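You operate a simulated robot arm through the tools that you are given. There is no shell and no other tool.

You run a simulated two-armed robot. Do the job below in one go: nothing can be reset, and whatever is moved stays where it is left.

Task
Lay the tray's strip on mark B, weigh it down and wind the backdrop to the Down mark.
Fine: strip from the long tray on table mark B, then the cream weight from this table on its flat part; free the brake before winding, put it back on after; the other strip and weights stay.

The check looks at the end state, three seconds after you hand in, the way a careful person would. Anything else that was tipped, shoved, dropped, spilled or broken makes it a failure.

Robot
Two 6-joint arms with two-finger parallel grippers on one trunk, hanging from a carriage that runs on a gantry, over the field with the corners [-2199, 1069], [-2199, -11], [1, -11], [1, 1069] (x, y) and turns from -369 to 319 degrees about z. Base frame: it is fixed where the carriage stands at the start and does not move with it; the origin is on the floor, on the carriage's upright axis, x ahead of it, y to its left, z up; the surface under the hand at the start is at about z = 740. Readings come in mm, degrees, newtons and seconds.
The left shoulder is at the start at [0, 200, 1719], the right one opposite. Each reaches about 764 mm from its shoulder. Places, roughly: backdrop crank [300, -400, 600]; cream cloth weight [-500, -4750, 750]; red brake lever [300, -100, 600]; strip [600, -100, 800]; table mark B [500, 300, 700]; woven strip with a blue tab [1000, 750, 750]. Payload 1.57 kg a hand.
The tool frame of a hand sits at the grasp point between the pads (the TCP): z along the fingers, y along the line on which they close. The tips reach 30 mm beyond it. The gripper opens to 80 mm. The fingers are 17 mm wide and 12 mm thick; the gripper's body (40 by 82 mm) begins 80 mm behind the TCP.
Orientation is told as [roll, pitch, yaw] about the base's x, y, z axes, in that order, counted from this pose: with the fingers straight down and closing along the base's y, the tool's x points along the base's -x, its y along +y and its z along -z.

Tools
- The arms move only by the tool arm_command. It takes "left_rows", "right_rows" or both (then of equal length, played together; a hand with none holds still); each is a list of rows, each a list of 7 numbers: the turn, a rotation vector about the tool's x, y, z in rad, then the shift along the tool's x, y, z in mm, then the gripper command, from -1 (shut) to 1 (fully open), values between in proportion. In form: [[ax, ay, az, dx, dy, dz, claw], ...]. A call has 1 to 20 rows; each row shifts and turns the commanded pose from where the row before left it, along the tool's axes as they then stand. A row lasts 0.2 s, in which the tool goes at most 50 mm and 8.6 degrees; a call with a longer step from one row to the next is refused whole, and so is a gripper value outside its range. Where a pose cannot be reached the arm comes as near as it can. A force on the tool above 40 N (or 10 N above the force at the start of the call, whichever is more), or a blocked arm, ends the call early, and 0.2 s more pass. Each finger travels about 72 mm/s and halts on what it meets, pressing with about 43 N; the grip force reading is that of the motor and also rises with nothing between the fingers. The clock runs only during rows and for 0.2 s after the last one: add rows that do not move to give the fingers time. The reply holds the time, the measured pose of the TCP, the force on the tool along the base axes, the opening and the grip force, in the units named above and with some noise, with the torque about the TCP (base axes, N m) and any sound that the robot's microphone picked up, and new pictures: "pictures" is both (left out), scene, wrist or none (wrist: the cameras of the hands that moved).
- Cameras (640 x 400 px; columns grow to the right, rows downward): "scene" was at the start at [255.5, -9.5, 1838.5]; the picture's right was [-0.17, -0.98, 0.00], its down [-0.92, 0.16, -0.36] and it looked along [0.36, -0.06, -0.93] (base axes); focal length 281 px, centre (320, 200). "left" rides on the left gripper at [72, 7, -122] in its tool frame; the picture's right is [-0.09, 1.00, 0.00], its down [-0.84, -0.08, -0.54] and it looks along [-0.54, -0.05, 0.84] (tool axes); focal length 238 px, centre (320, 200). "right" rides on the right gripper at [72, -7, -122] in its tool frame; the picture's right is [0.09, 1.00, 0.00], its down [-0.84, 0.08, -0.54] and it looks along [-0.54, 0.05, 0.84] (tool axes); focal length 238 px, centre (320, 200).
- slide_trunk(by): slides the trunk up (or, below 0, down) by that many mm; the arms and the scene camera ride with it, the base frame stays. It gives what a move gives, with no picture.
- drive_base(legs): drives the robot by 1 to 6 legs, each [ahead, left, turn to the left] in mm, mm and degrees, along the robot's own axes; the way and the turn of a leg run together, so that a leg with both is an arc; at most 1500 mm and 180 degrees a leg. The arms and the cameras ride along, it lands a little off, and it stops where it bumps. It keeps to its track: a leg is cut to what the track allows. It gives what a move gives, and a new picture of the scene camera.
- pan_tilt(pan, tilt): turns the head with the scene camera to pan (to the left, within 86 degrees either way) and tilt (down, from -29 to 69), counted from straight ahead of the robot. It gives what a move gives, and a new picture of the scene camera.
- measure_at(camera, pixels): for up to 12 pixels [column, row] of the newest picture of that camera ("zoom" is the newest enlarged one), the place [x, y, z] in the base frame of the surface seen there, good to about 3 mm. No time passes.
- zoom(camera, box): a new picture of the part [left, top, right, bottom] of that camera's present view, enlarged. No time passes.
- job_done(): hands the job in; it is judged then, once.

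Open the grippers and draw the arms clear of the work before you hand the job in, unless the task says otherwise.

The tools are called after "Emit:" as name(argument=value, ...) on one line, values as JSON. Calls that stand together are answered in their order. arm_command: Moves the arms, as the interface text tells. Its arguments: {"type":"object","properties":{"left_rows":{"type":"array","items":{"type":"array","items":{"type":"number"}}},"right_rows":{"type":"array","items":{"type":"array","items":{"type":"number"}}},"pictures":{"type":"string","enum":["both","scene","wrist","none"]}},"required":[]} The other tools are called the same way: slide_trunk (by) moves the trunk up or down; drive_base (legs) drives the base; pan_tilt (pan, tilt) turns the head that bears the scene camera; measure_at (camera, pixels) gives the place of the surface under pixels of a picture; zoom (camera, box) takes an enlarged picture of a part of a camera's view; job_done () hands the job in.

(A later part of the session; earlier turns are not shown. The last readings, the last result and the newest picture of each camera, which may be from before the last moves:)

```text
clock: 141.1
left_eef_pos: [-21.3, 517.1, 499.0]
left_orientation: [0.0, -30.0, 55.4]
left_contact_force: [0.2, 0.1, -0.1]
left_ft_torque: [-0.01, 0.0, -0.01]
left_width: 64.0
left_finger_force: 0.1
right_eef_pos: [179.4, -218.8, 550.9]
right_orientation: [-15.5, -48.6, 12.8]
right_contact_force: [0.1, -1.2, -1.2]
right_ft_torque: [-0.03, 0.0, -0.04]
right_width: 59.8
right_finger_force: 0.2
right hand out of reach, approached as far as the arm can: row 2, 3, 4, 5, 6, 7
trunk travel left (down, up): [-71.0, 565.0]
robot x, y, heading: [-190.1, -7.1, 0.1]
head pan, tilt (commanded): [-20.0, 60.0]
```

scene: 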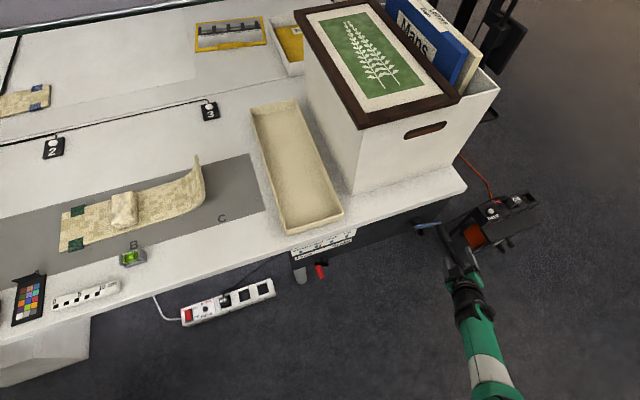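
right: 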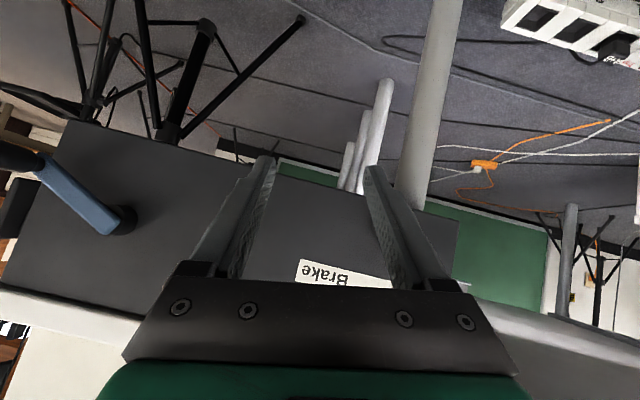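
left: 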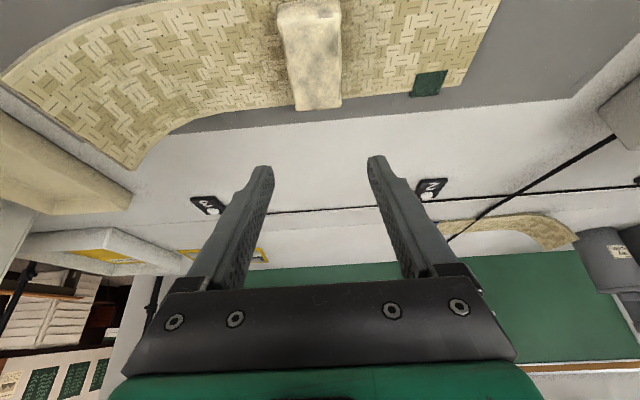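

The arm got stuck at its rear limit (hand too close to the body). I move 35 mm forward first, then sideways in front of the crank, staying short of the handle.

Emit:
arm_command(right_rows=[[0, 0, 0, -22.6, -0.8, 26.7, 0.5], [0, 0, 0, 6, -40, 3.9, 0.5], [0, 0, 0, 6, -40, 3.9, 0.5], [0, 0, 0, 6, -40, 3.9, 0.5], [0, 0, 0, 6, -40, 3.9, 0.5]], pictures="wrist")

```text
clock: 142.3
left_eef_pos: [-20.9, 517.0, 498.6]
left_orientation: [0.0, -30.0, 55.5]
left_contact_force: [0.5, -0.6, -0.3]
left_ft_torque: [0.01, 0.0, 0.02]
left_width: 64.1
left_finger_force: 0.0
right_eef_pos: [217.7, -223.0, 532.3]
right_orientation: [-15.1, -48.7, 12.1]
right_contact_force: [0.5, -0.4, 0.3]
right_ft_torque: [-0.01, -0.03, 0.01]
right_width: 60.1
right_finger_force: 0.0
right hand out of reach, approached as far as the arm can: row 2, 3, 4, 5
trunk travel left (down, up): [-71.0, 565.0]
robot x, y, heading: [-190.9, -5.5, 0.4]
head pan, tilt (commanded): [-20.0, 60.0]
```

right: 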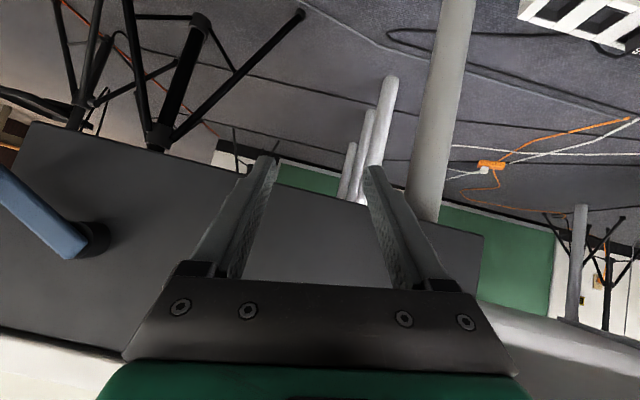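

Sideways motion is still refused, so the arm may be in an odd configuration. I look at it with the head camera.

Emit:
pan_tilt(pan=-30, tilt=69)

```text
clock: 143.0
left_eef_pos: [-22.2, 517.8, 499.7]
left_orientation: [0.0, -30.1, 55.5]
left_contact_force: [1.2, 0.0, 0.3]
left_ft_torque: [-0.03, 0.02, -0.02]
left_width: 64.3
left_finger_force: 0.0
right_eef_pos: [217.0, -223.6, 532.1]
right_orientation: [-15.0, -48.8, 12.1]
right_contact_force: [0.3, -0.1, 0.3]
right_ft_torque: [-0.01, -0.01, -0.03]
right_width: 60.0
right_finger_force: 0.1
trunk travel left (down, up): [-71.0, 565.0]
robot x, y, heading: [-194.4, -12.3, 0.9]
head pan, tilt (commanded): [-30.0, 68.8]
```

scene: 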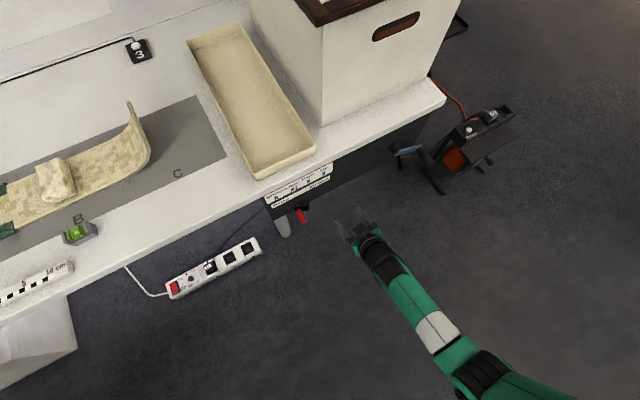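

Emit:
measure_at(camera="scene", pixels=[[365, 235], [380, 258], [395, 275], [420, 310], [435, 330], [455, 355], [485, 375], [520, 395]])

Emit:
zoom(camera="scene", box=[320, 190, 600, 400])

```text
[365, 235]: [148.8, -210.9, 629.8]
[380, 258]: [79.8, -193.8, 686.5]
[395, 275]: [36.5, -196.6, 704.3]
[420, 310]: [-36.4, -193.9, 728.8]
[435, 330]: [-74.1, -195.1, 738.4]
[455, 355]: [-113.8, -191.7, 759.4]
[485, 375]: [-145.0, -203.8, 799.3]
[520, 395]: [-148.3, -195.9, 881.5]
```

```text
1.90 times, centred on (460, 295) of scene
```

zoom: 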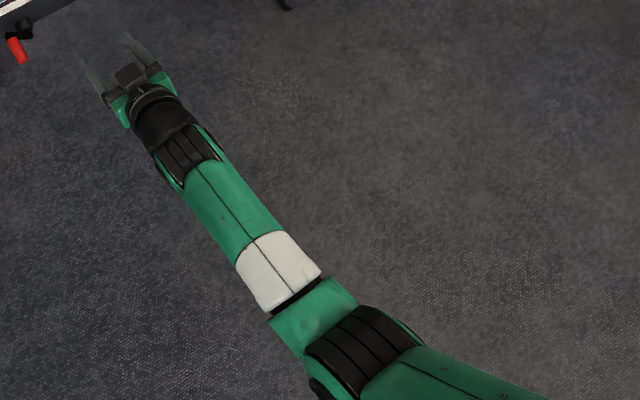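

The arm itself is in a normal posture, but forearm and hand are nearly in line again, which blocks sideways motion. I reduce the hand's forward tilt to 35° in place to get a proper wrist bend.

Emit:
arm_command(right_rows=[[-0.0397, 0.086, 0.0417, 0, 0, 0, 0.5], [-0.0397, 0.086, 0.0417, 0, 0, 0, 0.5], [-0.0397, 0.086, 0.0417, 0, 0, 0, 0.5]], pictures="none")

```text
clock: 143.8
left_eef_pos: [-21.0, 516.2, 499.2]
left_orientation: [0.1, -30.0, 55.5]
left_contact_force: [-0.1, -0.4, 0.5]
left_ft_torque: [0.01, -0.01, 0.04]
left_width: 63.6
left_finger_force: 0.1
right_eef_pos: [218.6, -226.8, 505.6]
right_orientation: [-13.9, -35.7, 8.9]
right_contact_force: [-0.6, 0.6, 0.6]
right_ft_torque: [0.01, -0.01, 0.04]
right_width: 60.1
right_finger_force: 0.1
right hand out of reach, approached as far as the arm can: row 1, 2, 3
trunk travel left (down, up): [-71.0, 565.0]
robot x, y, heading: [-189.0, -7.2, 0.3]
head pan, tilt (commanded): [-30.0, 68.8]
```

Part of the tilt was taken but the lean remained. With the wrist now bent about 31°, I retry removing the lean.

Emit:
arm_command(right_rows=[[-0.0756, -0.001, 0.0563, 0, 0, 0, 0.5], [-0.0756, -0.001, 0.0563, 0, 0, 0, 0.5]], pictures="none")

```text
clock: 144.4
left_eef_pos: [-22.8, 516.8, 498.1]
left_orientation: [0.0, -30.0, 55.5]
left_contact_force: [0.8, 0.6, -0.8]
left_ft_torque: [0.02, 0.01, 0.02]
left_width: 63.8
left_finger_force: 0.0
right_eef_pos: [217.5, -226.9, 504.7]
right_orientation: [-13.8, -35.7, 8.9]
right_contact_force: [0.2, 0.0, -0.2]
right_ft_torque: [0.0, 0.02, 0.03]
right_width: 59.9
right_finger_force: 0.0
right hand out of reach, approached as far as the arm can: row 1, 2
trunk travel left (down, up): [-71.0, 565.0]
robot x, y, heading: [-193.5, -10.5, 0.7]
head pan, tilt (commanded): [-30.0, 68.8]
```

No change, so some wrist joint is at a limit in this direction. I test small single rotations to find which way it is free, starting with a roll about the tool axis.

Emit:
arm_command(right_rows=[[0, 0, 0.12, 0, 0, 0, 0.5], [0, 0, 0, 0, 0, 0, 0.5]], pictures="none")

Emit:
arm_command(right_rows=[[0, 0, -0.12, 0, 0, 0, 0.5], [0, 0, 0, 0, 0, 0, 0.5]], pictures="none")

Emit:
arm_command(right_rows=[[0.12, 0, 0, 0, 0, 0, 0.5], [0, 0, 0, 0, 0, 0, 0.5]], pictures="none")

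Emit:
arm_command(right_rows=[[-0.12, 0, 0, 0, 0, 0, 0.5], [0, 0, 0, 0, 0, 0, 0.5]], pictures="none")

```text
clock: 145.0
left_eef_pos: [-22.6, 516.0, 499.8]
left_orientation: [0.0, -30.0, 55.5]
left_contact_force: [-0.2, 0.9, 0.3]
left_ft_torque: [-0.04, -0.02, 0.03]
left_width: 63.8
left_finger_force: 0.1
right_eef_pos: [218.1, -227.3, 504.8]
right_orientation: [-8.9, -37.0, 0.6]
right_contact_force: [0.4, -0.4, 0.2]
right_ft_torque: [-0.02, 0.0, 0.0]
right_width: 59.8
right_finger_force: 0.0
trunk travel left (down, up): [-71.0, 565.0]
robot x, y, heading: [-191.1, -7.8, 0.4]
head pan, tilt (commanded): [-30.0, 68.8]
```

```text
clock: 145.6
left_eef_pos: [-21.6, 517.6, 499.5]
left_orientation: [0.0, -30.0, 55.6]
left_contact_force: [-0.1, -0.9, 0.1]
left_ft_torque: [-0.04, -0.03, -0.01]
left_width: 64.1
left_finger_force: 0.0
right_eef_pos: [217.8, -226.3, 505.1]
right_orientation: [-13.9, -35.6, 9.0]
right_contact_force: [-0.5, -0.4, -0.6]
right_ft_torque: [-0.02, -0.03, -0.01]
right_width: 60.1
right_finger_force: 0.0
trunk travel left (down, up): [-71.0, 565.0]
robot x, y, heading: [-189.4, -4.9, 0.3]
head pan, tilt (commanded): [-30.0, 68.8]
```

```text
clock: 146.2
left_eef_pos: [-20.8, 515.9, 498.5]
left_orientation: [0.0, -30.0, 55.4]
left_contact_force: [0.7, -0.3, 0.4]
left_ft_torque: [0.01, 0.0, -0.02]
left_width: 63.9
left_finger_force: 0.0
right_eef_pos: [216.4, -226.5, 505.3]
right_orientation: [-20.9, -35.6, 8.8]
right_contact_force: [0.0, -0.2, -0.2]
right_ft_torque: [0.04, 0.02, -0.01]
right_width: 59.9
right_finger_force: 0.2
trunk travel left (down, up): [-71.0, 565.0]
robot x, y, heading: [-191.0, -10.6, 0.3]
head pan, tilt (commanded): [-30.0, 68.8]
```

```text
clock: 146.8
left_eef_pos: [-22.3, 516.6, 498.8]
left_orientation: [0.1, -30.0, 55.5]
left_contact_force: [-0.2, 0.1, -0.3]
left_ft_torque: [-0.04, 0.0, 0.0]
left_width: 63.9
left_finger_force: 0.1
right_eef_pos: [217.9, -226.1, 505.7]
right_orientation: [-13.9, -35.6, 8.9]
right_contact_force: [-0.6, -0.9, -0.6]
right_ft_torque: [0.0, -0.01, -0.01]
right_width: 60.1
right_finger_force: 0.1
trunk travel left (down, up): [-71.0, 565.0]
robot x, y, heading: [-191.0, -9.2, 0.2]
head pan, tilt (commanded): [-30.0, 68.8]
```

Leaning further right is free, less lean is not: the wrist has flipped to its other branch while passing through alignment on the crank. I'll back the robot away 250 mm and unwind it by rotating the hand about the forearm axis in free space.

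Emit:
drive_base(legs=[[-250, 0, 0]])

Emit:
arm_command(right_rows=[[0.0701, -0.0183, -0.1197, -5.5, -16.9, -0.64, 0.5], [0.0701, -0.0183, -0.1197, -5.5, -16.9, -0.64, 0.5], [0.0701, -0.0183, -0.1197, -5.5, -16.9, -0.64, 0.5], [0.0701, -0.0183, -0.1197, -5.5, -16.9, -0.64, 0.5], [0.0701, -0.0183, -0.1197, -5.5, -16.9, -0.64, 0.5], [0.0701, -0.0183, -0.1197, -5.5, -16.9, -0.64, 0.5]], pictures="none")

```text
clock: 148.6
left_eef_pos: [-276.9, 516.1, 499.2]
left_orientation: [0.0, -30.0, 55.4]
left_contact_force: [-0.4, 0.2, 0.0]
left_ft_torque: [0.02, -0.05, -0.03]
left_width: 64.2
left_finger_force: 0.2
right_eef_pos: [-40.0, -227.7, 504.6]
right_orientation: [-13.9, -35.6, 8.8]
right_contact_force: [0.2, 0.1, -0.9]
right_ft_torque: [-0.03, -0.01, -0.01]
right_width: 60.0
right_finger_force: 0.0
trunk travel left (down, up): [-71.0, 565.0]
robot x, y, heading: [-444.9, -9.1, 0.1]
head pan, tilt (commanded): [-30.0, 68.8]
```

scene: 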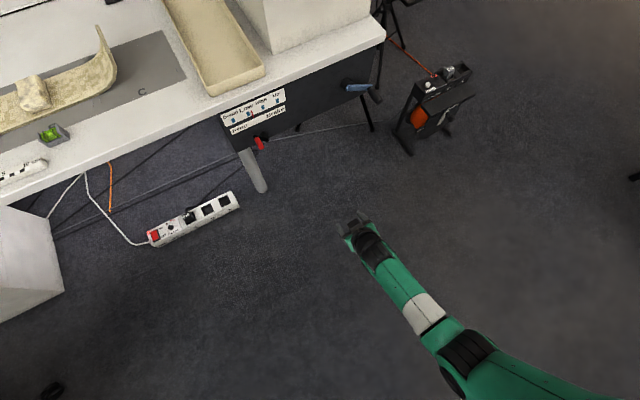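

```text
clock: 150.0
left_eef_pos: [-277.4, 517.2, 499.6]
left_orientation: [0.0, -29.9, 55.3]
left_contact_force: [0.6, 0.8, -0.6]
left_ft_torque: [-0.01, 0.03, 0.0]
left_width: 63.8
left_finger_force: 0.0
right_eef_pos: [2.0, -281.7, 552.2]
right_orientation: [-58.1, -15.9, 49.7]
right_contact_force: [0.6, -0.4, 0.1]
right_ft_torque: [0.02, 0.01, -0.01]
right_width: 59.8
right_finger_force: 0.1
right hand out of reach, approached as far as the arm can: row 1, 2, 3, 4, 5, 6
trunk travel left (down, up): [-71.0, 565.0]
robot x, y, heading: [-449.6, -6.2, 0.2]
head pan, tilt (commanded): [-30.0, 68.8]
```

The hand is swinging around the forearm as intended (now pointing right). I continue this rotation with the axis recomputed.

Emit:
arm_command(right_rows=[[0.0657, -0.0357, -0.1184, -9.7, -15.6, -0.7, 0.5], [0.0657, -0.0357, -0.1184, -9.7, -15.6, -0.7, 0.5], [0.0657, -0.0357, -0.1184, -9.7, -15.6, -0.7, 0.5], [0.0657, -0.0357, -0.1184, -9.7, -15.6, -0.7, 0.5], [0.0657, -0.0357, -0.1184, -9.7, -15.6, -0.7, 0.5], [0.0657, -0.0357, -0.1184, -9.7, -15.6, -0.7, 0.5]], pictures="scene")

```text
clock: 151.4
left_eef_pos: [-275.3, 516.2, 499.8]
left_orientation: [0.0, -30.0, 55.3]
left_contact_force: [-0.1, -0.6, 0.2]
left_ft_torque: [0.0, -0.03, 0.02]
left_width: 64.0
left_finger_force: 0.1
right_eef_pos: [51.5, -248.2, 637.5]
right_orientation: [-81.1, 18.2, 74.9]
right_contact_force: [0.5, -0.2, -0.2]
right_ft_torque: [-0.01, 0.0, 0.03]
right_width: 59.8
right_finger_force: 0.1
right hand out of reach, approached as far as the arm can: row 2
trunk travel left (down, up): [-71.0, 565.0]
robot x, y, heading: [-445.2, -11.1, 0.2]
head pan, tilt (commanded): [-30.0, 68.8]
```

scene: 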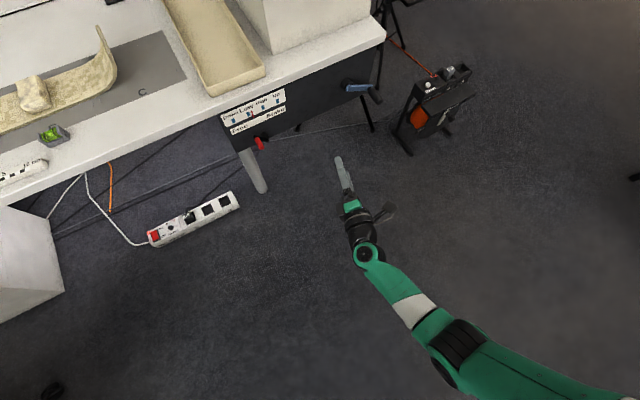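

Good: the hand is now pointing forward-right and slightly below level. I continue with six more rows to bring it above the forearm line.

Emit:
arm_command(right_rows=[[0.0657, -0.0357, -0.1184, -9.7, -15.6, -0.7, 0.5], [0.0657, -0.0357, -0.1184, -9.7, -15.6, -0.7, 0.5], [0.0657, -0.0357, -0.1184, -9.7, -15.6, -0.7, 0.5], [0.0657, -0.0357, -0.1184, -9.7, -15.6, -0.7, 0.5], [0.0657, -0.0357, -0.1184, -9.7, -15.6, -0.7, 0.5], [0.0657, -0.0357, -0.1184, -9.7, -15.6, -0.7, 0.5]], pictures="none")

```text
clock: 152.8
left_eef_pos: [-276.1, 517.7, 500.3]
left_orientation: [0.1, -30.0, 55.4]
left_contact_force: [0.6, 0.2, 0.5]
left_ft_torque: [0.02, 0.01, 0.0]
left_width: 64.0
left_finger_force: 0.2
right_eef_pos: [63.9, -151.6, 679.8]
right_orientation: [-92.5, 58.2, 93.2]
right_contact_force: [0.3, -0.4, 0.6]
right_ft_torque: [-0.03, -0.04, 0.0]
right_width: 59.8
right_finger_force: 0.0
trunk travel left (down, up): [-71.0, 565.0]
robot x, y, heading: [-446.7, -8.7, 0.3]
head pan, tilt (commanded): [-30.0, 68.8]
```

The hand now points straight forward, above the forearm line and in its plane. I bend it down through alignment by 64°, which puts the wrist back on its normal branch.

Emit:
arm_command(right_rows=[[-0.068, -0.1222, 0, -29.9, 16.7, -2.4, 0.5], [-0.068, -0.1222, 0, -29.9, 16.7, -2.4, 0.5], [-0.068, -0.1222, 0, -29.9, 16.7, -2.4, 0.5], [-0.068, -0.1222, 0, -29.9, 16.7, -2.4, 0.5], [-0.068, -0.1222, 0, -29.9, 16.7, -2.4, 0.5], [-0.068, -0.1222, 0, -29.9, 16.7, -2.4, 0.5], [-0.068, -0.1222, 0, -29.9, 16.7, -2.4, 0.5], [-0.068, -0.1222, 0, -29.9, 16.7, -2.4, 0.5]], pictures="none")

```text
clock: 154.6
left_eef_pos: [-275.8, 516.1, 499.3]
left_orientation: [0.0, -30.0, 55.5]
left_contact_force: [-0.5, -0.3, 1.0]
left_ft_torque: [0.0, 0.01, -0.05]
left_width: 63.9
left_finger_force: 0.0
right_eef_pos: [-67.9, -152.1, 462.1]
right_orientation: [-16.5, 22.0, 152.3]
right_contact_force: [-0.4, -1.1, 0.4]
right_ft_torque: [0.02, 0.0, 0.03]
right_width: 60.2
right_finger_force: 0.0
right hand out of reach, approached as far as the arm can: row 3
trunk travel left (down, up): [-71.0, 565.0]
robot x, y, heading: [-446.2, -6.0, 0.2]
head pan, tilt (commanded): [-30.0, 68.8]
```

The hand now hangs normally (27° from vertical), only rolled about its own axis. I roll it back by 154° about the tool axis.

Emit:
arm_command(right_rows=[[0, 0, 0.149, 0, 0, 0, 0.5], [0, 0, 0.149, 0, 0, 0, 0.5], [0, 0, 0.149, 0, 0, 0, 0.5], [0, 0, 0.149, 0, 0, 0, 0.5], [0, 0, 0.149, 0, 0, 0, 0.5], [0, 0, 0.149, 0, 0, 0, 0.5], [0, 0, 0.149, 0, 0, 0, 0.5], [0, 0, 0.149, 0, 0, 0, 0.5], [0, 0, 0.149, 0, 0, 0, 0.5], [0, 0, 0.149, 0, 0, 0, 0.5], [0, 0, 0.149, 0, 0, 0, 0.5], [0, 0, 0.149, 0, 0, 0, 0.5], [0, 0, 0.149, 0, 0, 0, 0.5], [0, 0, 0.149, 0, 0, 0, 0.5], [0, 0, 0.149, 0, 0, 0, 0.5], [0, 0, 0.149, 0, 0, 0, 0.5], [0, 0, 0.149, 0, 0, 0, 0.5], [0, 0, 0.149, 0, 0, 0, 0.5]], pictures="wrist")

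```text
clock: 158.4
left_eef_pos: [-276.0, 517.3, 499.2]
left_orientation: [0.0, -29.9, 55.4]
left_contact_force: [0.6, 0.1, 0.3]
left_ft_torque: [-0.02, -0.03, 0.01]
left_width: 64.2
left_finger_force: 0.1
right_eef_pos: [-67.3, -152.4, 462.9]
right_orientation: [4.6, -27.0, 0.6]
right_contact_force: [0.1, 0.9, -0.8]
right_ft_torque: [-0.04, -0.02, -0.01]
right_width: 60.0
right_finger_force: 0.1
trunk travel left (down, up): [-71.0, 565.0]
robot x, y, heading: [-447.0, -6.5, 0.5]
head pan, tilt (commanded): [-30.0, 68.8]
```

right: 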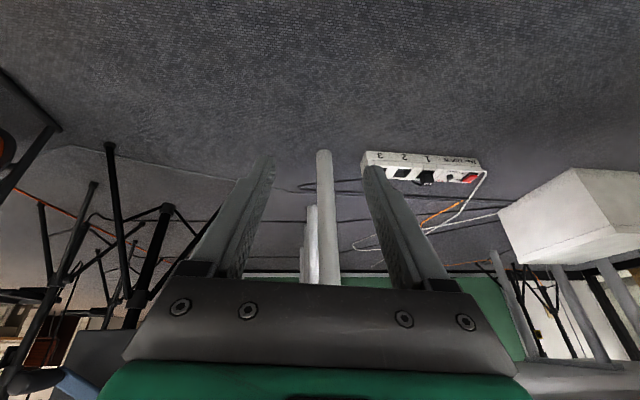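

The wrist is back to normal ([4.6,−27,0.6], no warnings). In this free space I now move the right arm into the posture planned for the far side of the crank: tilt 35°, lean 10°, hand far right.

Emit:
arm_command(right_rows=[[0.0243, -0.0155, -0.0144, -0.7, -37.3, -9.2, 0.5], [0.0243, -0.0155, -0.0144, -0.45, -37.4, -8.3, 0.5], [0.0243, -0.0155, -0.0144, -0.15, -37.6, -7.3, 0.5], [0.0243, -0.0155, -0.0144, 0.15, -37.7, -6.4, 0.5], [0.0243, -0.0155, -0.0144, 0.4, -37.9, -5.5, 0.5], [0.0243, -0.0155, -0.0144, 0.7, -38, -4.6, 0.5], [0.0243, -0.0155, -0.0144, 1, -38.1, -3.6, 0.5], [0.0243, -0.0155, -0.0144, 1.3, -38.3, -2.7, 0.5], [0.0243, -0.0155, -0.0144, 1.6, -38.4, -1.8, 0.5]], pictures="none")

Emit:
zoom(camera="scene", box=[200, 60, 400, 180])

```text
clock: 160.4
left_eef_pos: [-275.2, 516.2, 499.0]
left_orientation: [-0.2, -30.0, 55.4]
left_contact_force: [-0.7, 0.7, 0.5]
left_ft_torque: [0.03, 0.0, 0.03]
left_width: 64.1
left_finger_force: 0.0
right_eef_pos: [-76.5, -495.8, 516.5]
right_orientation: [-13.0, -34.4, 10.2]
right_contact_force: [0.6, -0.3, 1.1]
right_ft_torque: [0.05, 0.0, 0.01]
right_width: 60.0
right_finger_force: 0.0
trunk travel left (down, up): [-71.0, 565.0]
robot x, y, heading: [-446.7, -7.5, 0.2]
head pan, tilt (commanded): [-30.0, 68.8]
```

```text
3.20 times, centred on (300, 120) of scene
```

zoom: 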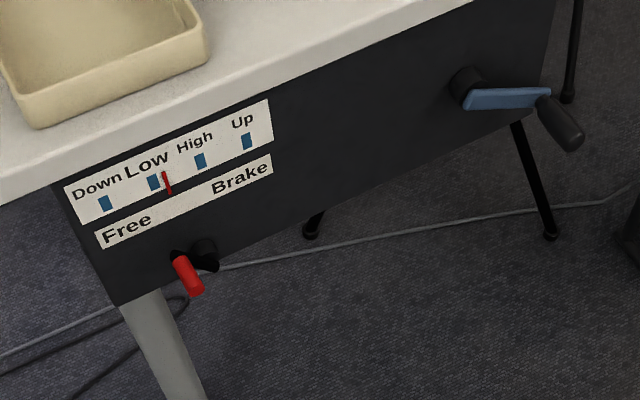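

The arm moved freely. This view shows the plate clearly (pointer 0.70 of the way from High to Low) and the crank at the right. I measure the crank from here.

Emit:
measure_at(camera="zoom", pixels=[[548, 103], [560, 122], [572, 140], [555, 118], [568, 128], [470, 98], [545, 95], [470, 80], [475, 106], [538, 108], [578, 145]])

Emit:
zoom(camera="scene", box=[330, 70, 400, 120])

```text
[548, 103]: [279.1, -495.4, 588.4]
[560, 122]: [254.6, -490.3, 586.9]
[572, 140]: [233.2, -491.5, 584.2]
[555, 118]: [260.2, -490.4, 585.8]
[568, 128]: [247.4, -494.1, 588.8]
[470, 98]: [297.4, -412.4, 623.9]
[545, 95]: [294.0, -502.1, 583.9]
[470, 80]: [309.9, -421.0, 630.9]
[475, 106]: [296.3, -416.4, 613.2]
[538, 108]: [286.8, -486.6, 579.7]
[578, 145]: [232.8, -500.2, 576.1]
```

```text
8.00 times, centred on (365, 95) of scene
```

zoom: 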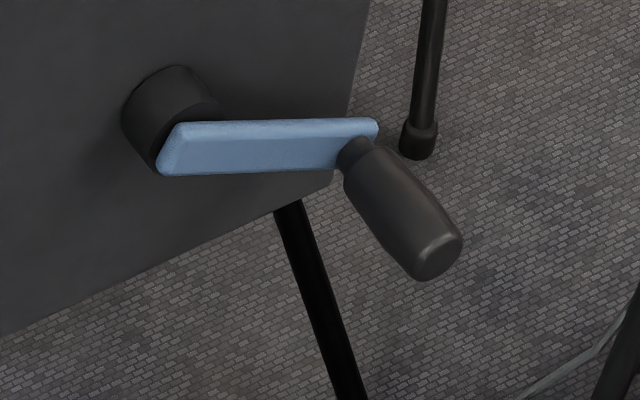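

The handle's centre is at about y=-494, z=577. I raise the trunk 64 mm so the hand is level with it and drive forward 255 mm to stand in front of it.

Emit:
slide_trunk(by=64)

Emit:
drive_base(legs=[[255, 0, 0]])

Emit:
arm_command(right_rows=[[0, 0, 0, 0, 0, 0, 0.5]], pictures="wrist")

```text
clock: 161.5
left_eef_pos: [-276.4, 517.4, 564.5]
left_orientation: [0.0, -29.9, 55.3]
left_contact_force: [0.0, 0.7, -0.3]
left_ft_torque: [0.01, -0.03, 0.02]
left_width: 63.9
left_finger_force: 0.1
right_eef_pos: [-75.2, -492.6, 579.7]
right_orientation: [-12.9, -34.3, 10.1]
right_contact_force: [-0.5, -0.6, -0.6]
right_ft_torque: [-0.01, 0.03, 0.0]
right_width: 60.3
right_finger_force: 0.1
trunk travel left (down, up): [-135.0, 501.0]
robot x, y, heading: [-449.2, -8.5, 0.9]
head pan, tilt (commanded): [-30.0, 68.8]
```

```text
clock: 163.3
left_eef_pos: [-23.1, 518.1, 562.8]
left_orientation: [-0.2, -30.0, 55.3]
left_contact_force: [-0.4, -0.1, -0.1]
left_ft_torque: [0.0, -0.02, 0.01]
left_width: 63.9
left_finger_force: 0.2
right_eef_pos: [175.7, -491.5, 580.2]
right_orientation: [-12.9, -34.3, 10.1]
right_contact_force: [0.1, 0.1, -0.4]
right_ft_torque: [0.0, 0.03, 0.01]
right_width: 60.3
right_finger_force: 0.0
trunk travel left (down, up): [-135.0, 501.0]
robot x, y, heading: [-194.3, -6.0, 0.6]
head pan, tilt (commanded): [-30.0, 68.8]
```

scene: 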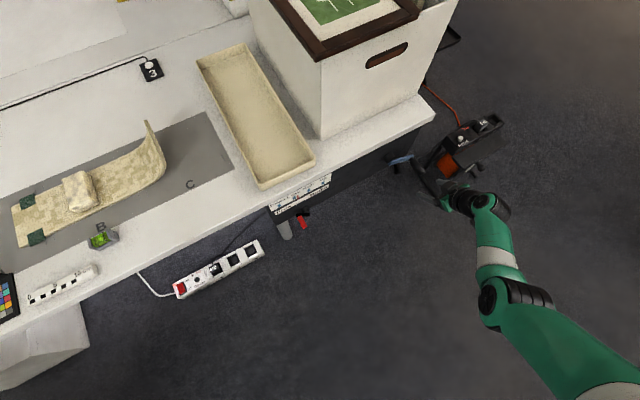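

```text
clock: 163.7
left_eef_pos: [-25.5, 517.6, 563.1]
left_orientation: [-0.1, -30.0, 55.4]
left_contact_force: [0.3, 0.8, -0.5]
left_ft_torque: [0.0, 0.0, -0.02]
left_width: 64.0
left_finger_force: 0.0
right_eef_pos: [175.4, -492.8, 579.7]
right_orientation: [-12.9, -34.4, 10.0]
right_contact_force: [0.5, -0.7, -0.7]
right_ft_torque: [0.03, 0.01, 0.01]
right_width: 60.1
right_finger_force: 0.2
trunk travel left (down, up): [-135.0, 501.0]
robot x, y, heading: [-194.8, -5.3, 0.3]
head pan, tilt (commanded): [-30.0, 68.8]
```

right: 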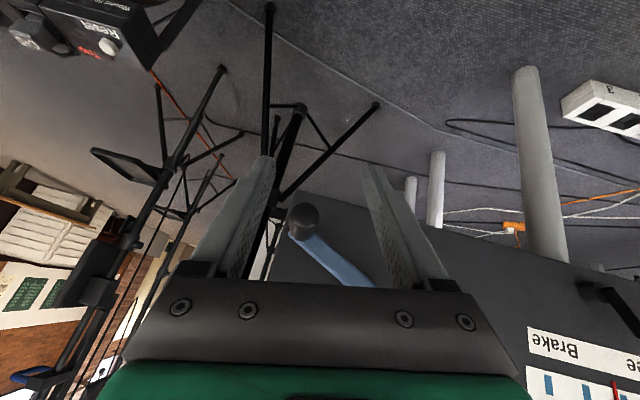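

The handle's cap appears at (303,218), a little left of the finger midline. I measure it for the final alignment.

Emit:
measure_at(camera="right", pixels=[[303, 215], [295, 212], [312, 212], [303, 207], [303, 228], [296, 225], [310, 226], [305, 238]])

Emit:
zoom(camera="right", box=[240, 150, 400, 290])

```text
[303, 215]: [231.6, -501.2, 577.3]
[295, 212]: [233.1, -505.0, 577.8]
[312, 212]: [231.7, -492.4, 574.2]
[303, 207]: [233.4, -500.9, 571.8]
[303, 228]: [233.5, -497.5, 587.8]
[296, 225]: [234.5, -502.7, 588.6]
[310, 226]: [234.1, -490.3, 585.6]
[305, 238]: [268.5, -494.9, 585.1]
```

```text
2.86 times, centred on (320, 220) of right
```

zoom: 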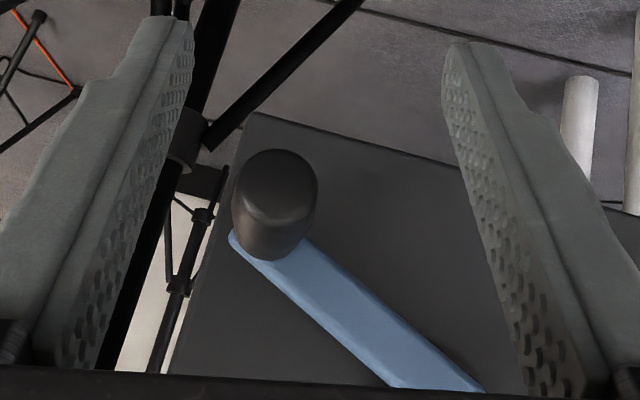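

The cap's centre is at y≈-498, z≈578; together with the first measurement that gives a circle of radius 85 about (y=-423, z=618). I align the hand and drive 75 mm forward so that the fingers straddle the handle.

Emit:
arm_command(right_rows=[[0, 0, 0, -1.24, -4.86, -1.8, 0.5]], pictures="none")

Emit:
drive_base(legs=[[45, 0, 0]])

Emit:
arm_command(right_rows=[[0, 0, 0, 0, 0, 0, 0.5]], pictures="wrist")

Emit:
zoom(camera="right", box=[240, 130, 400, 270])

```text
clock: 164.1
left_eef_pos: [-23.9, 518.5, 562.8]
left_orientation: [0.0, -30.0, 55.3]
left_contact_force: [-0.3, 0.5, 0.2]
left_ft_torque: [0.02, -0.02, 0.02]
left_width: 63.8
left_finger_force: 0.0
right_eef_pos: [175.5, -497.0, 582.0]
right_orientation: [-12.8, -34.4, 10.0]
right_contact_force: [0.2, 0.8, -0.7]
right_ft_torque: [0.02, 0.02, 0.0]
right_width: 59.7
right_finger_force: 0.0
trunk travel left (down, up): [-135.0, 501.0]
robot x, y, heading: [-192.0, -7.4, 0.2]
head pan, tilt (commanded): [-30.0, 68.8]
```

```text
clock: 165.0
left_eef_pos: [22.1, 517.9, 564.3]
left_orientation: [0.0, -30.1, 55.4]
left_contact_force: [0.1, 0.2, -0.4]
left_ft_torque: [-0.02, 0.01, 0.03]
left_width: 63.8
left_finger_force: 0.0
right_eef_pos: [221.5, -496.5, 583.0]
right_orientation: [-13.0, -34.5, 10.1]
right_contact_force: [1.1, 0.1, 1.0]
right_ft_torque: [-0.01, 0.04, -0.01]
right_width: 59.9
right_finger_force: 0.2
trunk travel left (down, up): [-135.0, 501.0]
robot x, y, heading: [-150.7, -4.5, 0.2]
head pan, tilt (commanded): [-30.0, 68.8]
```

scene: 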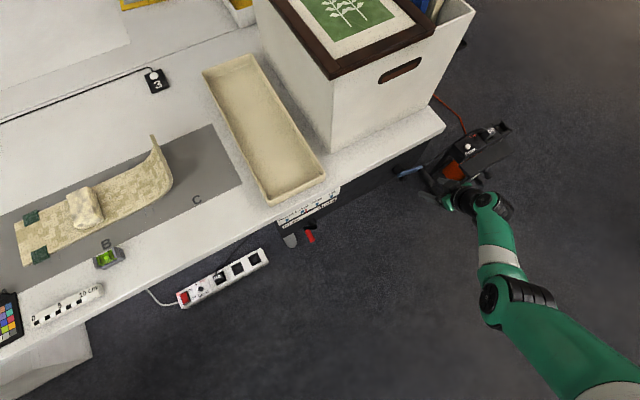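

```text
clock: 165.4
left_eef_pos: [20.2, 518.7, 563.4]
left_orientation: [-0.2, -29.9, 55.3]
left_contact_force: [0.7, -0.1, 0.8]
left_ft_torque: [0.0, 0.01, -0.02]
left_width: 64.2
left_finger_force: 0.0
right_eef_pos: [219.1, -496.5, 582.3]
right_orientation: [-12.9, -34.3, 10.1]
right_contact_force: [-0.2, 0.2, 1.0]
right_ft_torque: [0.01, 0.03, 0.03]
right_width: 59.9
right_finger_force: 0.2
trunk travel left (down, up): [-135.0, 501.0]
robot x, y, heading: [-153.0, -7.8, 0.2]
head pan, tilt (commanded): [-30.0, 68.8]
```

right: 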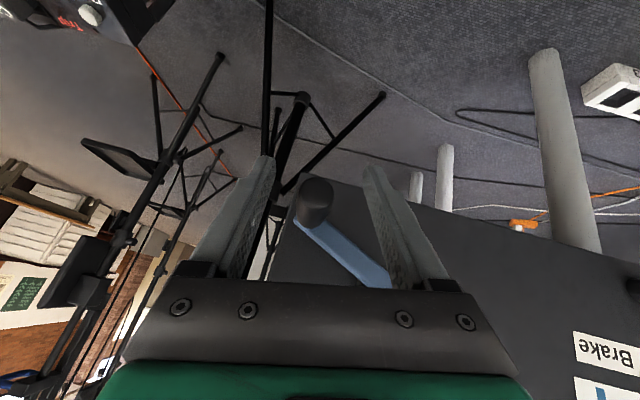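

```text
2.86 times, centred on (320, 200) of right
```

zoom: 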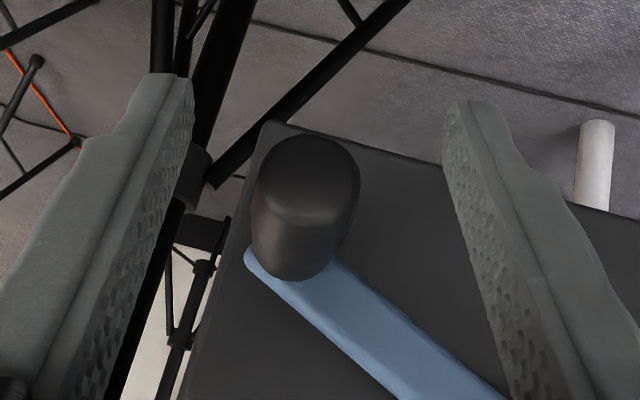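

The handle is between the fingers now; I drive the last 32 mm.

Emit:
drive_base(legs=[[32, 0, 0]])

Emit:
arm_command(right_rows=[[0, 0, 0, 0, 0, 0, 0], [0, 0, 0, 0, 0, 0, -0.25], [0, 0, 0, 0, 0, 0, -0.25]], pictures="wrist")

Emit:
zoom(camera="right", box=[240, 110, 400, 250])

```text
clock: 166.2
left_eef_pos: [53.9, 518.0, 563.8]
left_orientation: [-0.1, -30.0, 55.5]
left_contact_force: [0.1, 0.2, -0.3]
left_ft_torque: [0.0, 0.03, 0.02]
left_width: 63.9
left_finger_force: 0.0
right_eef_pos: [253.6, -495.5, 583.3]
right_orientation: [-12.9, -34.6, 10.1]
right_contact_force: [0.9, -0.4, -0.8]
right_ft_torque: [0.02, 0.05, 0.01]
right_width: 60.0
right_finger_force: 0.1
trunk travel left (down, up): [-135.0, 501.0]
robot x, y, heading: [-120.6, -6.2, 0.5]
head pan, tilt (commanded): [-30.0, 68.8]
```

scene: 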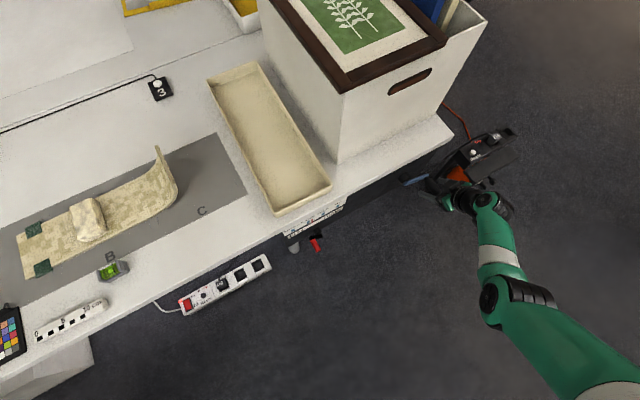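

```text
clock: 167.0
left_eef_pos: [51.0, 518.4, 563.3]
left_orientation: [-0.1, -30.1, 55.4]
left_contact_force: [0.0, 0.7, -0.5]
left_ft_torque: [0.0, -0.03, -0.04]
left_width: 64.0
left_finger_force: 0.0
right_eef_pos: [251.9, -496.0, 582.8]
right_orientation: [-13.0, -34.4, 10.1]
right_contact_force: [0.3, 0.4, -0.1]
right_ft_torque: [0.03, 0.0, -0.01]
right_width: 30.3
right_finger_force: 0.0
trunk travel left (down, up): [-135.0, 501.0]
robot x, y, heading: [-117.8, -6.3, 0.1]
head pan, tilt (commanded): [-30.0, 68.8]
```

right: 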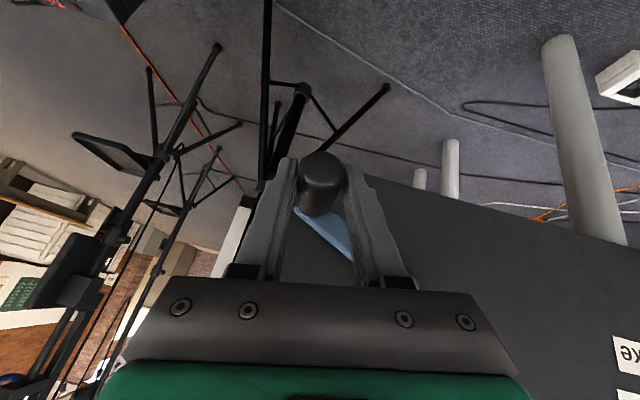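

```text
2.86 times, centred on (320, 180) of right
```

zoom: 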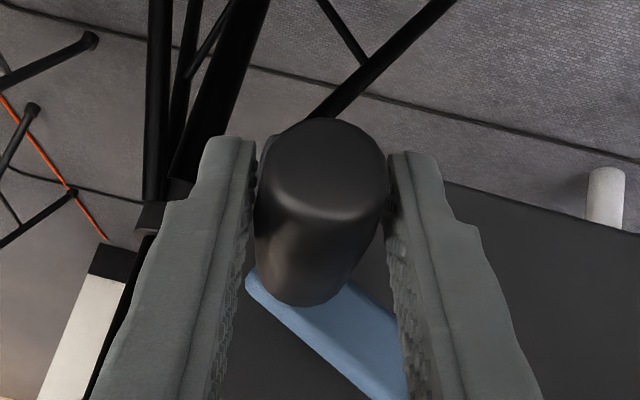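

The handle is caged and centred. I grip it and turn the first 24° up the far side.

Emit:
arm_command(right_rows=[[0, 0, 0, 0, 0, 0, -1], [0, 0, 0, 0, 0, 0, -1], [0.0203, 0, -0.0145, -4.41, -4.65, -6.18, -1], [0.0203, 0, -0.0145, -4.61, -4.03, -6.46, -1], [0.0203, 0, -0.0145, -4.78, -3.39, -6.69, -1], [0.0203, 0, -0.0145, -4.92, -2.72, -6.9, -1]], pictures="none")

```text
clock: 168.4
left_eef_pos: [50.9, 516.0, 563.2]
left_orientation: [-0.1, -30.0, 55.3]
left_contact_force: [-0.1, 0.0, -0.1]
left_ft_torque: [0.02, 0.02, 0.0]
left_width: 64.1
left_finger_force: 0.0
right_eef_pos: [251.7, -505.4, 619.6]
right_orientation: [-19.7, -33.4, 13.9]
right_contact_force: [-3.8, -8.4, -2.6]
right_ft_torque: [-0.06, 0.03, -0.95]
right_width: 25.6
right_finger_force: 37.0
trunk travel left (down, up): [-135.0, 501.0]
robot x, y, heading: [-120.3, -11.8, 0.2]
head pan, tilt (commanded): [-30.0, 68.8]
```

Smooth: forces under 9 N and no reach warnings. I continue with the next 42°.

Emit:
arm_command(right_rows=[[0.0132, 0, -0.0094, -5.04, -2.03, -7.06, -1], [0.0132, 0, -0.0094, -5.11, -1.25, -7.17, -1], [0.0132, 0, -0.0094, -5.16, -0.48, -7.24, -1], [0.0132, 0, -0.0094, -5.17, 0.31, -7.24, -1], [0.0132, 0, -0.0094, -5.13, 1.1, -7.18, -1], [0.0132, 0, -0.0094, -5.05, 1.86, -7.08, -1]], pictures="none")

```text
clock: 169.8
left_eef_pos: [48.6, 512.7, 561.7]
left_orientation: [-0.1, -29.7, 55.3]
left_contact_force: [-0.1, 0.7, -0.3]
left_ft_torque: [0.0, 0.0, 0.03]
left_width: 63.9
left_finger_force: 0.1
right_eef_pos: [251.4, -495.7, 658.7]
right_orientation: [-26.9, -32.2, 17.7]
right_contact_force: [-13.2, -20.4, 7.5]
right_ft_torque: [-0.11, 0.16, -1.1]
right_width: 25.7
right_finger_force: 37.0
right hand out of reach, approached as far as the arm can: row 5, 6
trunk travel left (down, up): [-135.0, 501.0]
robot x, y, heading: [-120.7, -5.3, 0.3]
head pan, tilt (commanded): [-30.0, 68.8]
```

The arm stopped at about −206° because the wrist bend reached its limit (~46°). I tilt the hand 12° further forward in place, which relieves the wrist.

Emit:
arm_command(right_rows=[[0, -0.07, 0, 0, 0, 0, -1], [0, -0.07, 0, 0, 0, 0, -1], [0, -0.07, 0, 0, 0, 0, -1]], pictures="none")

```text
clock: 170.6
left_eef_pos: [49.2, 510.7, 561.6]
left_orientation: [-0.1, -29.8, 55.3]
left_contact_force: [-0.1, 0.3, 0.8]
left_ft_torque: [-0.03, 0.0, 0.01]
left_width: 64.2
left_finger_force: 0.0
right_eef_pos: [252.7, -495.5, 658.5]
right_orientation: [-31.1, -42.6, 24.9]
right_contact_force: [-8.5, -19.6, 10.3]
right_ft_torque: [-0.1, 0.63, -1.41]
right_width: 25.9
right_finger_force: 36.3
trunk travel left (down, up): [-135.0, 501.0]
robot x, y, heading: [-120.1, -6.8, 0.2]
head pan, tilt (commanded): [-30.0, 68.8]
```

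That freed it. I continue over the upper part, with a small outward correction, for 30°.

Emit:
arm_command(right_rows=[[0.0104, 0, -0.0118, -6.67, 0.06, -5.9, -1], [0.0104, 0, -0.0118, -6.4, 2.27, -5.67, -1], [0.0104, 0, -0.0118, -6.23, 3.02, -5.51, -1], [0.0104, 0, -0.0118, -6.0, 3.75, -5.31, -1], [0.0104, 0, -0.0118, -5.72, 4.45, -5.07, -1]], pictures="none")

```text
clock: 171.8
left_eef_pos: [49.5, 513.6, 561.9]
left_orientation: [-0.1, -29.7, 55.5]
left_contact_force: [0.1, -0.9, -0.7]
left_ft_torque: [0.02, -0.01, -0.02]
left_width: 63.9
left_finger_force: 0.1
right_eef_pos: [253.6, -464.7, 691.6]
right_orientation: [-36.6, -40.9, 28.7]
right_contact_force: [-12.9, -13.7, 21.1]
right_ft_torque: [-0.1, -0.07, -1.25]
right_width: 25.8
right_finger_force: 36.8
trunk travel left (down, up): [-135.0, 501.0]
robot x, y, heading: [-122.1, -1.2, 0.3]
head pan, tilt (commanded): [-30.0, 68.8]
```

Good progress (now about −238°, no warnings). I correct 1.5 mm outward and go on over the top.

Emit:
arm_command(right_rows=[[0.0104, 0, -0.0118, -6.03, 3.86, -5.34, -1], [0.0104, 0, -0.0118, -5.04, 5.73, -4.46, -1], [0.0104, 0, -0.0118, -4.64, 6.31, -4.11, -1], [0.0104, 0, -0.0118, -4.2, 6.83, -3.72, -1], [0.0104, 0, -0.0118, -3.73, 7.31, -3.3, -1]], pictures="none")

```text
clock: 173.0
left_eef_pos: [50.1, 517.6, 562.1]
left_orientation: [0.0, -30.0, 55.4]
left_contact_force: [-0.2, 0.4, -0.5]
left_ft_torque: [0.03, 0.0, 0.01]
left_width: 64.1
left_finger_force: 0.0
right_eef_pos: [252.2, -420.2, 703.0]
right_orientation: [-41.5, -38.8, 32.1]
right_contact_force: [-11.0, 0.0, 26.4]
right_ft_torque: [-0.05, -0.32, -1.06]
right_width: 25.7
right_finger_force: 36.8
trunk travel left (down, up): [-135.0, 501.0]
robot x, y, heading: [-119.6, -7.2, 0.2]
head pan, tilt (commanded): [-30.0, 68.8]
```

At the top now (θ≈−271°), with forces within 29 N. I correct outward and start down the near side.

Emit:
arm_command(right_rows=[[-0.0147, 0.006, 0.0166, -3.78, 7.22, -3.34, -1], [-0.0147, 0.006, 0.0166, -1.85, 8.38, -1.64, -1], [-0.0147, 0.006, 0.0166, -1.05, 8.63, -0.95, -1], [-0.0147, 0.006, 0.0166, -0.23, 8.74, -0.21, -1], [-0.0147, 0.006, 0.0166, 0.59, 8.7, 0.55, -1]], pictures="wrist")

```text
clock: 174.2
left_eef_pos: [53.0, 519.7, 562.9]
left_orientation: [0.0, -30.1, 55.4]
left_contact_force: [0.2, 0.4, 0.3]
left_ft_torque: [-0.01, 0.0, -0.01]
left_width: 64.1
left_finger_force: 0.0
right_eef_pos: [252.9, -373.2, 689.3]
right_orientation: [-33.0, -40.4, 25.6]
right_contact_force: [-0.6, 9.6, 16.1]
right_ft_torque: [0.01, -1.09, -0.61]
right_width: 25.7
right_finger_force: 37.0
trunk travel left (down, up): [-135.0, 501.0]
robot x, y, heading: [-118.5, -7.3, 0.3]
head pan, tilt (commanded): [-30.0, 68.8]
```

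right: 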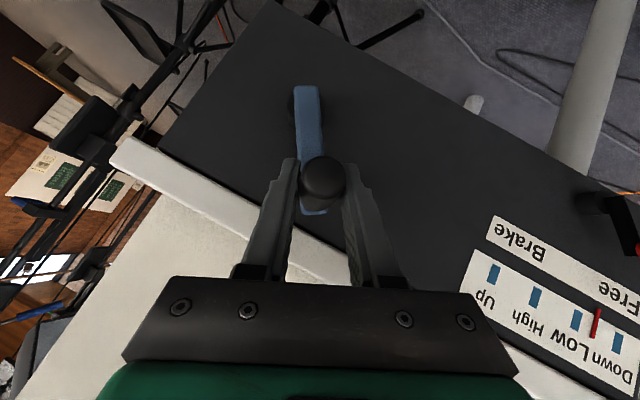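

The pointer is between Low and Down now (px (596,322), Low at (576,320), Down at (617,342)). I continue down the near side another 30°.

Emit:
arm_command(right_rows=[[-0.0147, 0.006, 0.0166, 0.52, 8.82, 0.48, -1], [-0.0147, 0.006, 0.0166, 2.15, 8.23, 2.04, -1], [-0.0147, 0.006, 0.0166, 2.86, 7.78, 2.77, -1], [-0.0221, 0.014, 0.0206, 3.54, 7.18, 3.51, -1], [-0.0221, 0.014, 0.0206, 4.13, 6.45, 4.21, -1]], pictures="wrist")

Emit:
zoom(camera="right", box=[440, 180, 640, 380])

```text
clock: 175.4
left_eef_pos: [54.8, 520.2, 563.9]
left_orientation: [-0.1, -30.1, 55.4]
left_contact_force: [0.7, -0.7, -0.4]
left_ft_torque: [0.01, 0.01, 0.03]
left_width: 63.8
left_finger_force: 0.1
right_eef_pos: [253.5, -345.5, 657.2]
right_orientation: [-23.0, -40.5, 18.0]
right_contact_force: [9.1, 8.8, 5.2]
right_ft_torque: [0.01, -0.87, -0.7]
right_width: 25.7
right_finger_force: 36.9
trunk travel left (down, up): [-135.0, 501.0]
robot x, y, heading: [-117.2, -2.3, 0.4]
head pan, tilt (commanded): [-30.0, 68.8]
```

right: 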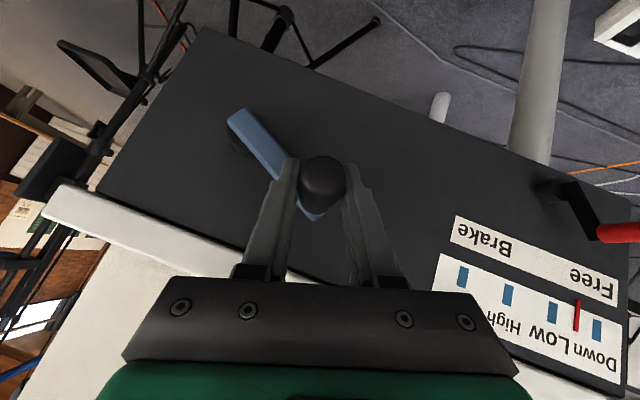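

```text
2.00 times, centred on (540, 280) of right
```

zoom: 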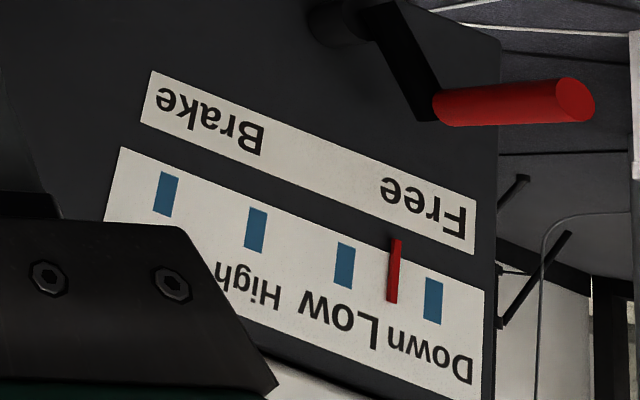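

The pointer is about halfway from Low to Down. I continue 18° to near the handle's leftmost point.

Emit:
arm_command(right_rows=[[-0.0221, 0.014, 0.0206, 4.55, 5.61, 4.78, -1], [-0.0221, 0.014, 0.0206, 5.21, 4.21, 5.63, -1], [-0.0221, 0.014, 0.0206, 5.46, 3.13, 6.06, -1]], pictures="none")

```text
clock: 176.2
left_eef_pos: [53.7, 524.5, 564.5]
left_orientation: [0.1, -30.2, 55.4]
left_contact_force: [-0.1, 0.2, -0.7]
left_ft_torque: [-0.01, -0.02, -0.01]
left_width: 63.9
left_finger_force: 0.0
right_eef_pos: [254.1, -337.4, 630.6]
right_orientation: [-15.6, -39.5, 12.5]
right_contact_force: [10.1, 14.9, 4.1]
right_ft_torque: [0.04, -0.71, -0.71]
right_width: 25.7
right_finger_force: 36.5
trunk travel left (down, up): [-135.0, 501.0]
robot x, y, heading: [-121.7, -3.8, 0.3]
head pan, tilt (commanded): [-30.0, 68.8]
```

At the leftmost point the path is vertical, so I use the trunk for the next 20 mm down, which also gains reach for the bottom.

Emit:
slide_trunk(by=-10)

Emit:
slide_trunk(by=-10)

```text
clock: 176.8
left_eef_pos: [54.8, 524.7, 554.5]
left_orientation: [0.1, -30.1, 55.4]
left_contact_force: [0.8, -0.3, 0.5]
left_ft_torque: [-0.01, 0.02, 0.02]
left_width: 63.9
left_finger_force: 0.0
right_eef_pos: [252.5, -336.3, 620.0]
right_orientation: [-15.5, -39.4, 12.4]
right_contact_force: [12.3, 14.8, -8.3]
right_ft_torque: [0.05, -1.01, -0.72]
right_width: 25.6
right_finger_force: 37.0
trunk travel left (down, up): [-125.0, 511.0]
robot x, y, heading: [-121.2, -7.0, 0.5]
head pan, tilt (commanded): [-30.0, 68.8]
```

```text
clock: 177.4
left_eef_pos: [54.1, 523.5, 545.2]
left_orientation: [0.0, -30.1, 55.3]
left_contact_force: [-0.4, 0.5, -0.3]
left_ft_torque: [0.01, -0.02, -0.02]
left_width: 64.0
left_finger_force: 0.1
right_eef_pos: [253.5, -336.6, 609.9]
right_orientation: [-15.5, -39.5, 12.4]
right_contact_force: [12.3, 14.3, -10.4]
right_ft_torque: [0.05, -0.9, -0.72]
right_width: 25.6
right_finger_force: 36.9
trunk travel left (down, up): [-115.0, 521.0]
robot x, y, heading: [-118.3, -3.8, 0.3]
head pan, tilt (commanded): [-30.0, 68.8]
```

The trunk moved the handle neatly. I continue along the lower-left arc with the arm, 30° more.

Emit:
arm_command(right_rows=[[-0.0211, 0.0087, 0.0184, 5.71, 0.55, 6.57, -1], [-0.0211, 0.0087, 0.0184, 5.67, -1.39, 6.64, -1], [-0.0211, 0.0087, 0.0184, 5.44, -2.55, 6.48, -1], [-0.0211, 0.0087, 0.0184, 5.13, -3.63, 6.23, -1], [-0.0211, 0.0087, 0.0184, 4.72, -4.67, 5.83, -1]], pictures="wrist")

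Emit:
zoom(camera="scene", box=[260, 170, 420, 270])

```text
clock: 178.6
left_eef_pos: [54.2, 525.0, 544.5]
left_orientation: [0.0, -30.3, 55.4]
left_contact_force: [-0.2, -0.4, -0.8]
left_ft_torque: [0.01, 0.02, 0.0]
left_width: 64.1
left_finger_force: 0.1
right_eef_pos: [253.0, -350.4, 570.2]
right_orientation: [-4.8, -37.8, 5.4]
right_contact_force: [14.2, 20.8, -13.2]
right_ft_torque: [0.07, -0.13, -0.76]
right_width: 25.5
right_finger_force: 36.4
trunk travel left (down, up): [-115.0, 521.0]
robot x, y, heading: [-118.1, -6.9, 0.5]
head pan, tilt (commanded): [-30.0, 68.8]
```

right: 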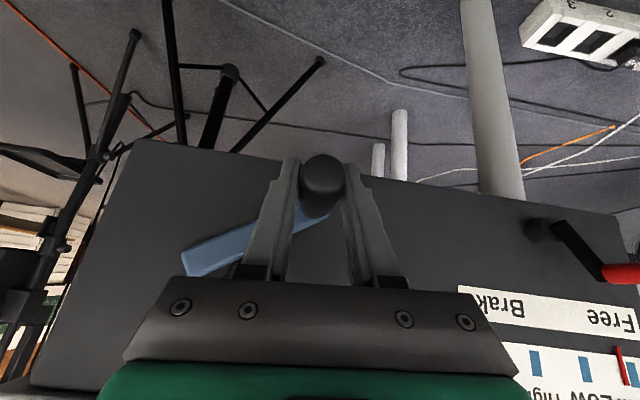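

```text
4.00 times, centred on (340, 220) of scene
```

zoom: 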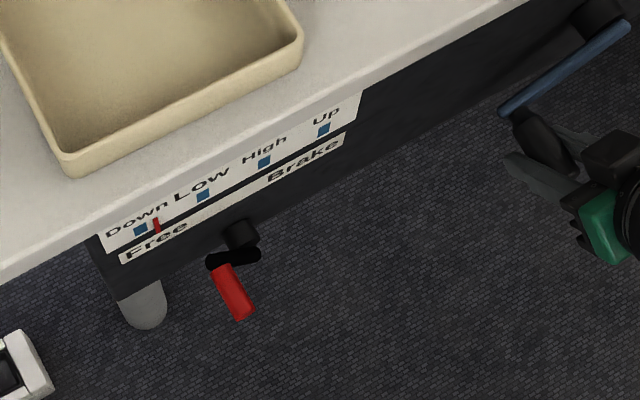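

The scale fraction (0.77 beyond Low at −396°) confirms 240° per mark, so Down should come at about −450°, the bottom. I continue 24° with a small outward correction.

Emit:
arm_command(right_rows=[[0, 0, 0, 4.87, -4.11, 6.23, -1], [0, 0, 0, 3.98, -6.04, 5.09, -1], [0, 0, 0, 3.57, -6.68, 4.57, -1], [0, 0, 0, 3.12, -7.25, 3.99, -1]], pictures="none")

```text
clock: 179.6
left_eef_pos: [53.0, 526.7, 545.2]
left_orientation: [0.1, -30.1, 55.4]
left_contact_force: [0.5, 0.5, 0.1]
left_ft_torque: [0.04, 0.04, 0.01]
left_width: 64.2
left_finger_force: 0.1
right_eef_pos: [252.7, -377.3, 546.4]
right_orientation: [-4.8, -37.8, 5.1]
right_contact_force: [11.4, 18.3, -29.3]
right_ft_torque: [0.0, 0.13, -0.84]
right_width: 25.6
right_finger_force: 37.3
trunk travel left (down, up): [-115.0, 521.0]
robot x, y, heading: [-120.1, -2.3, 0.4]
head pan, tilt (commanded): [-30.0, 68.8]
```

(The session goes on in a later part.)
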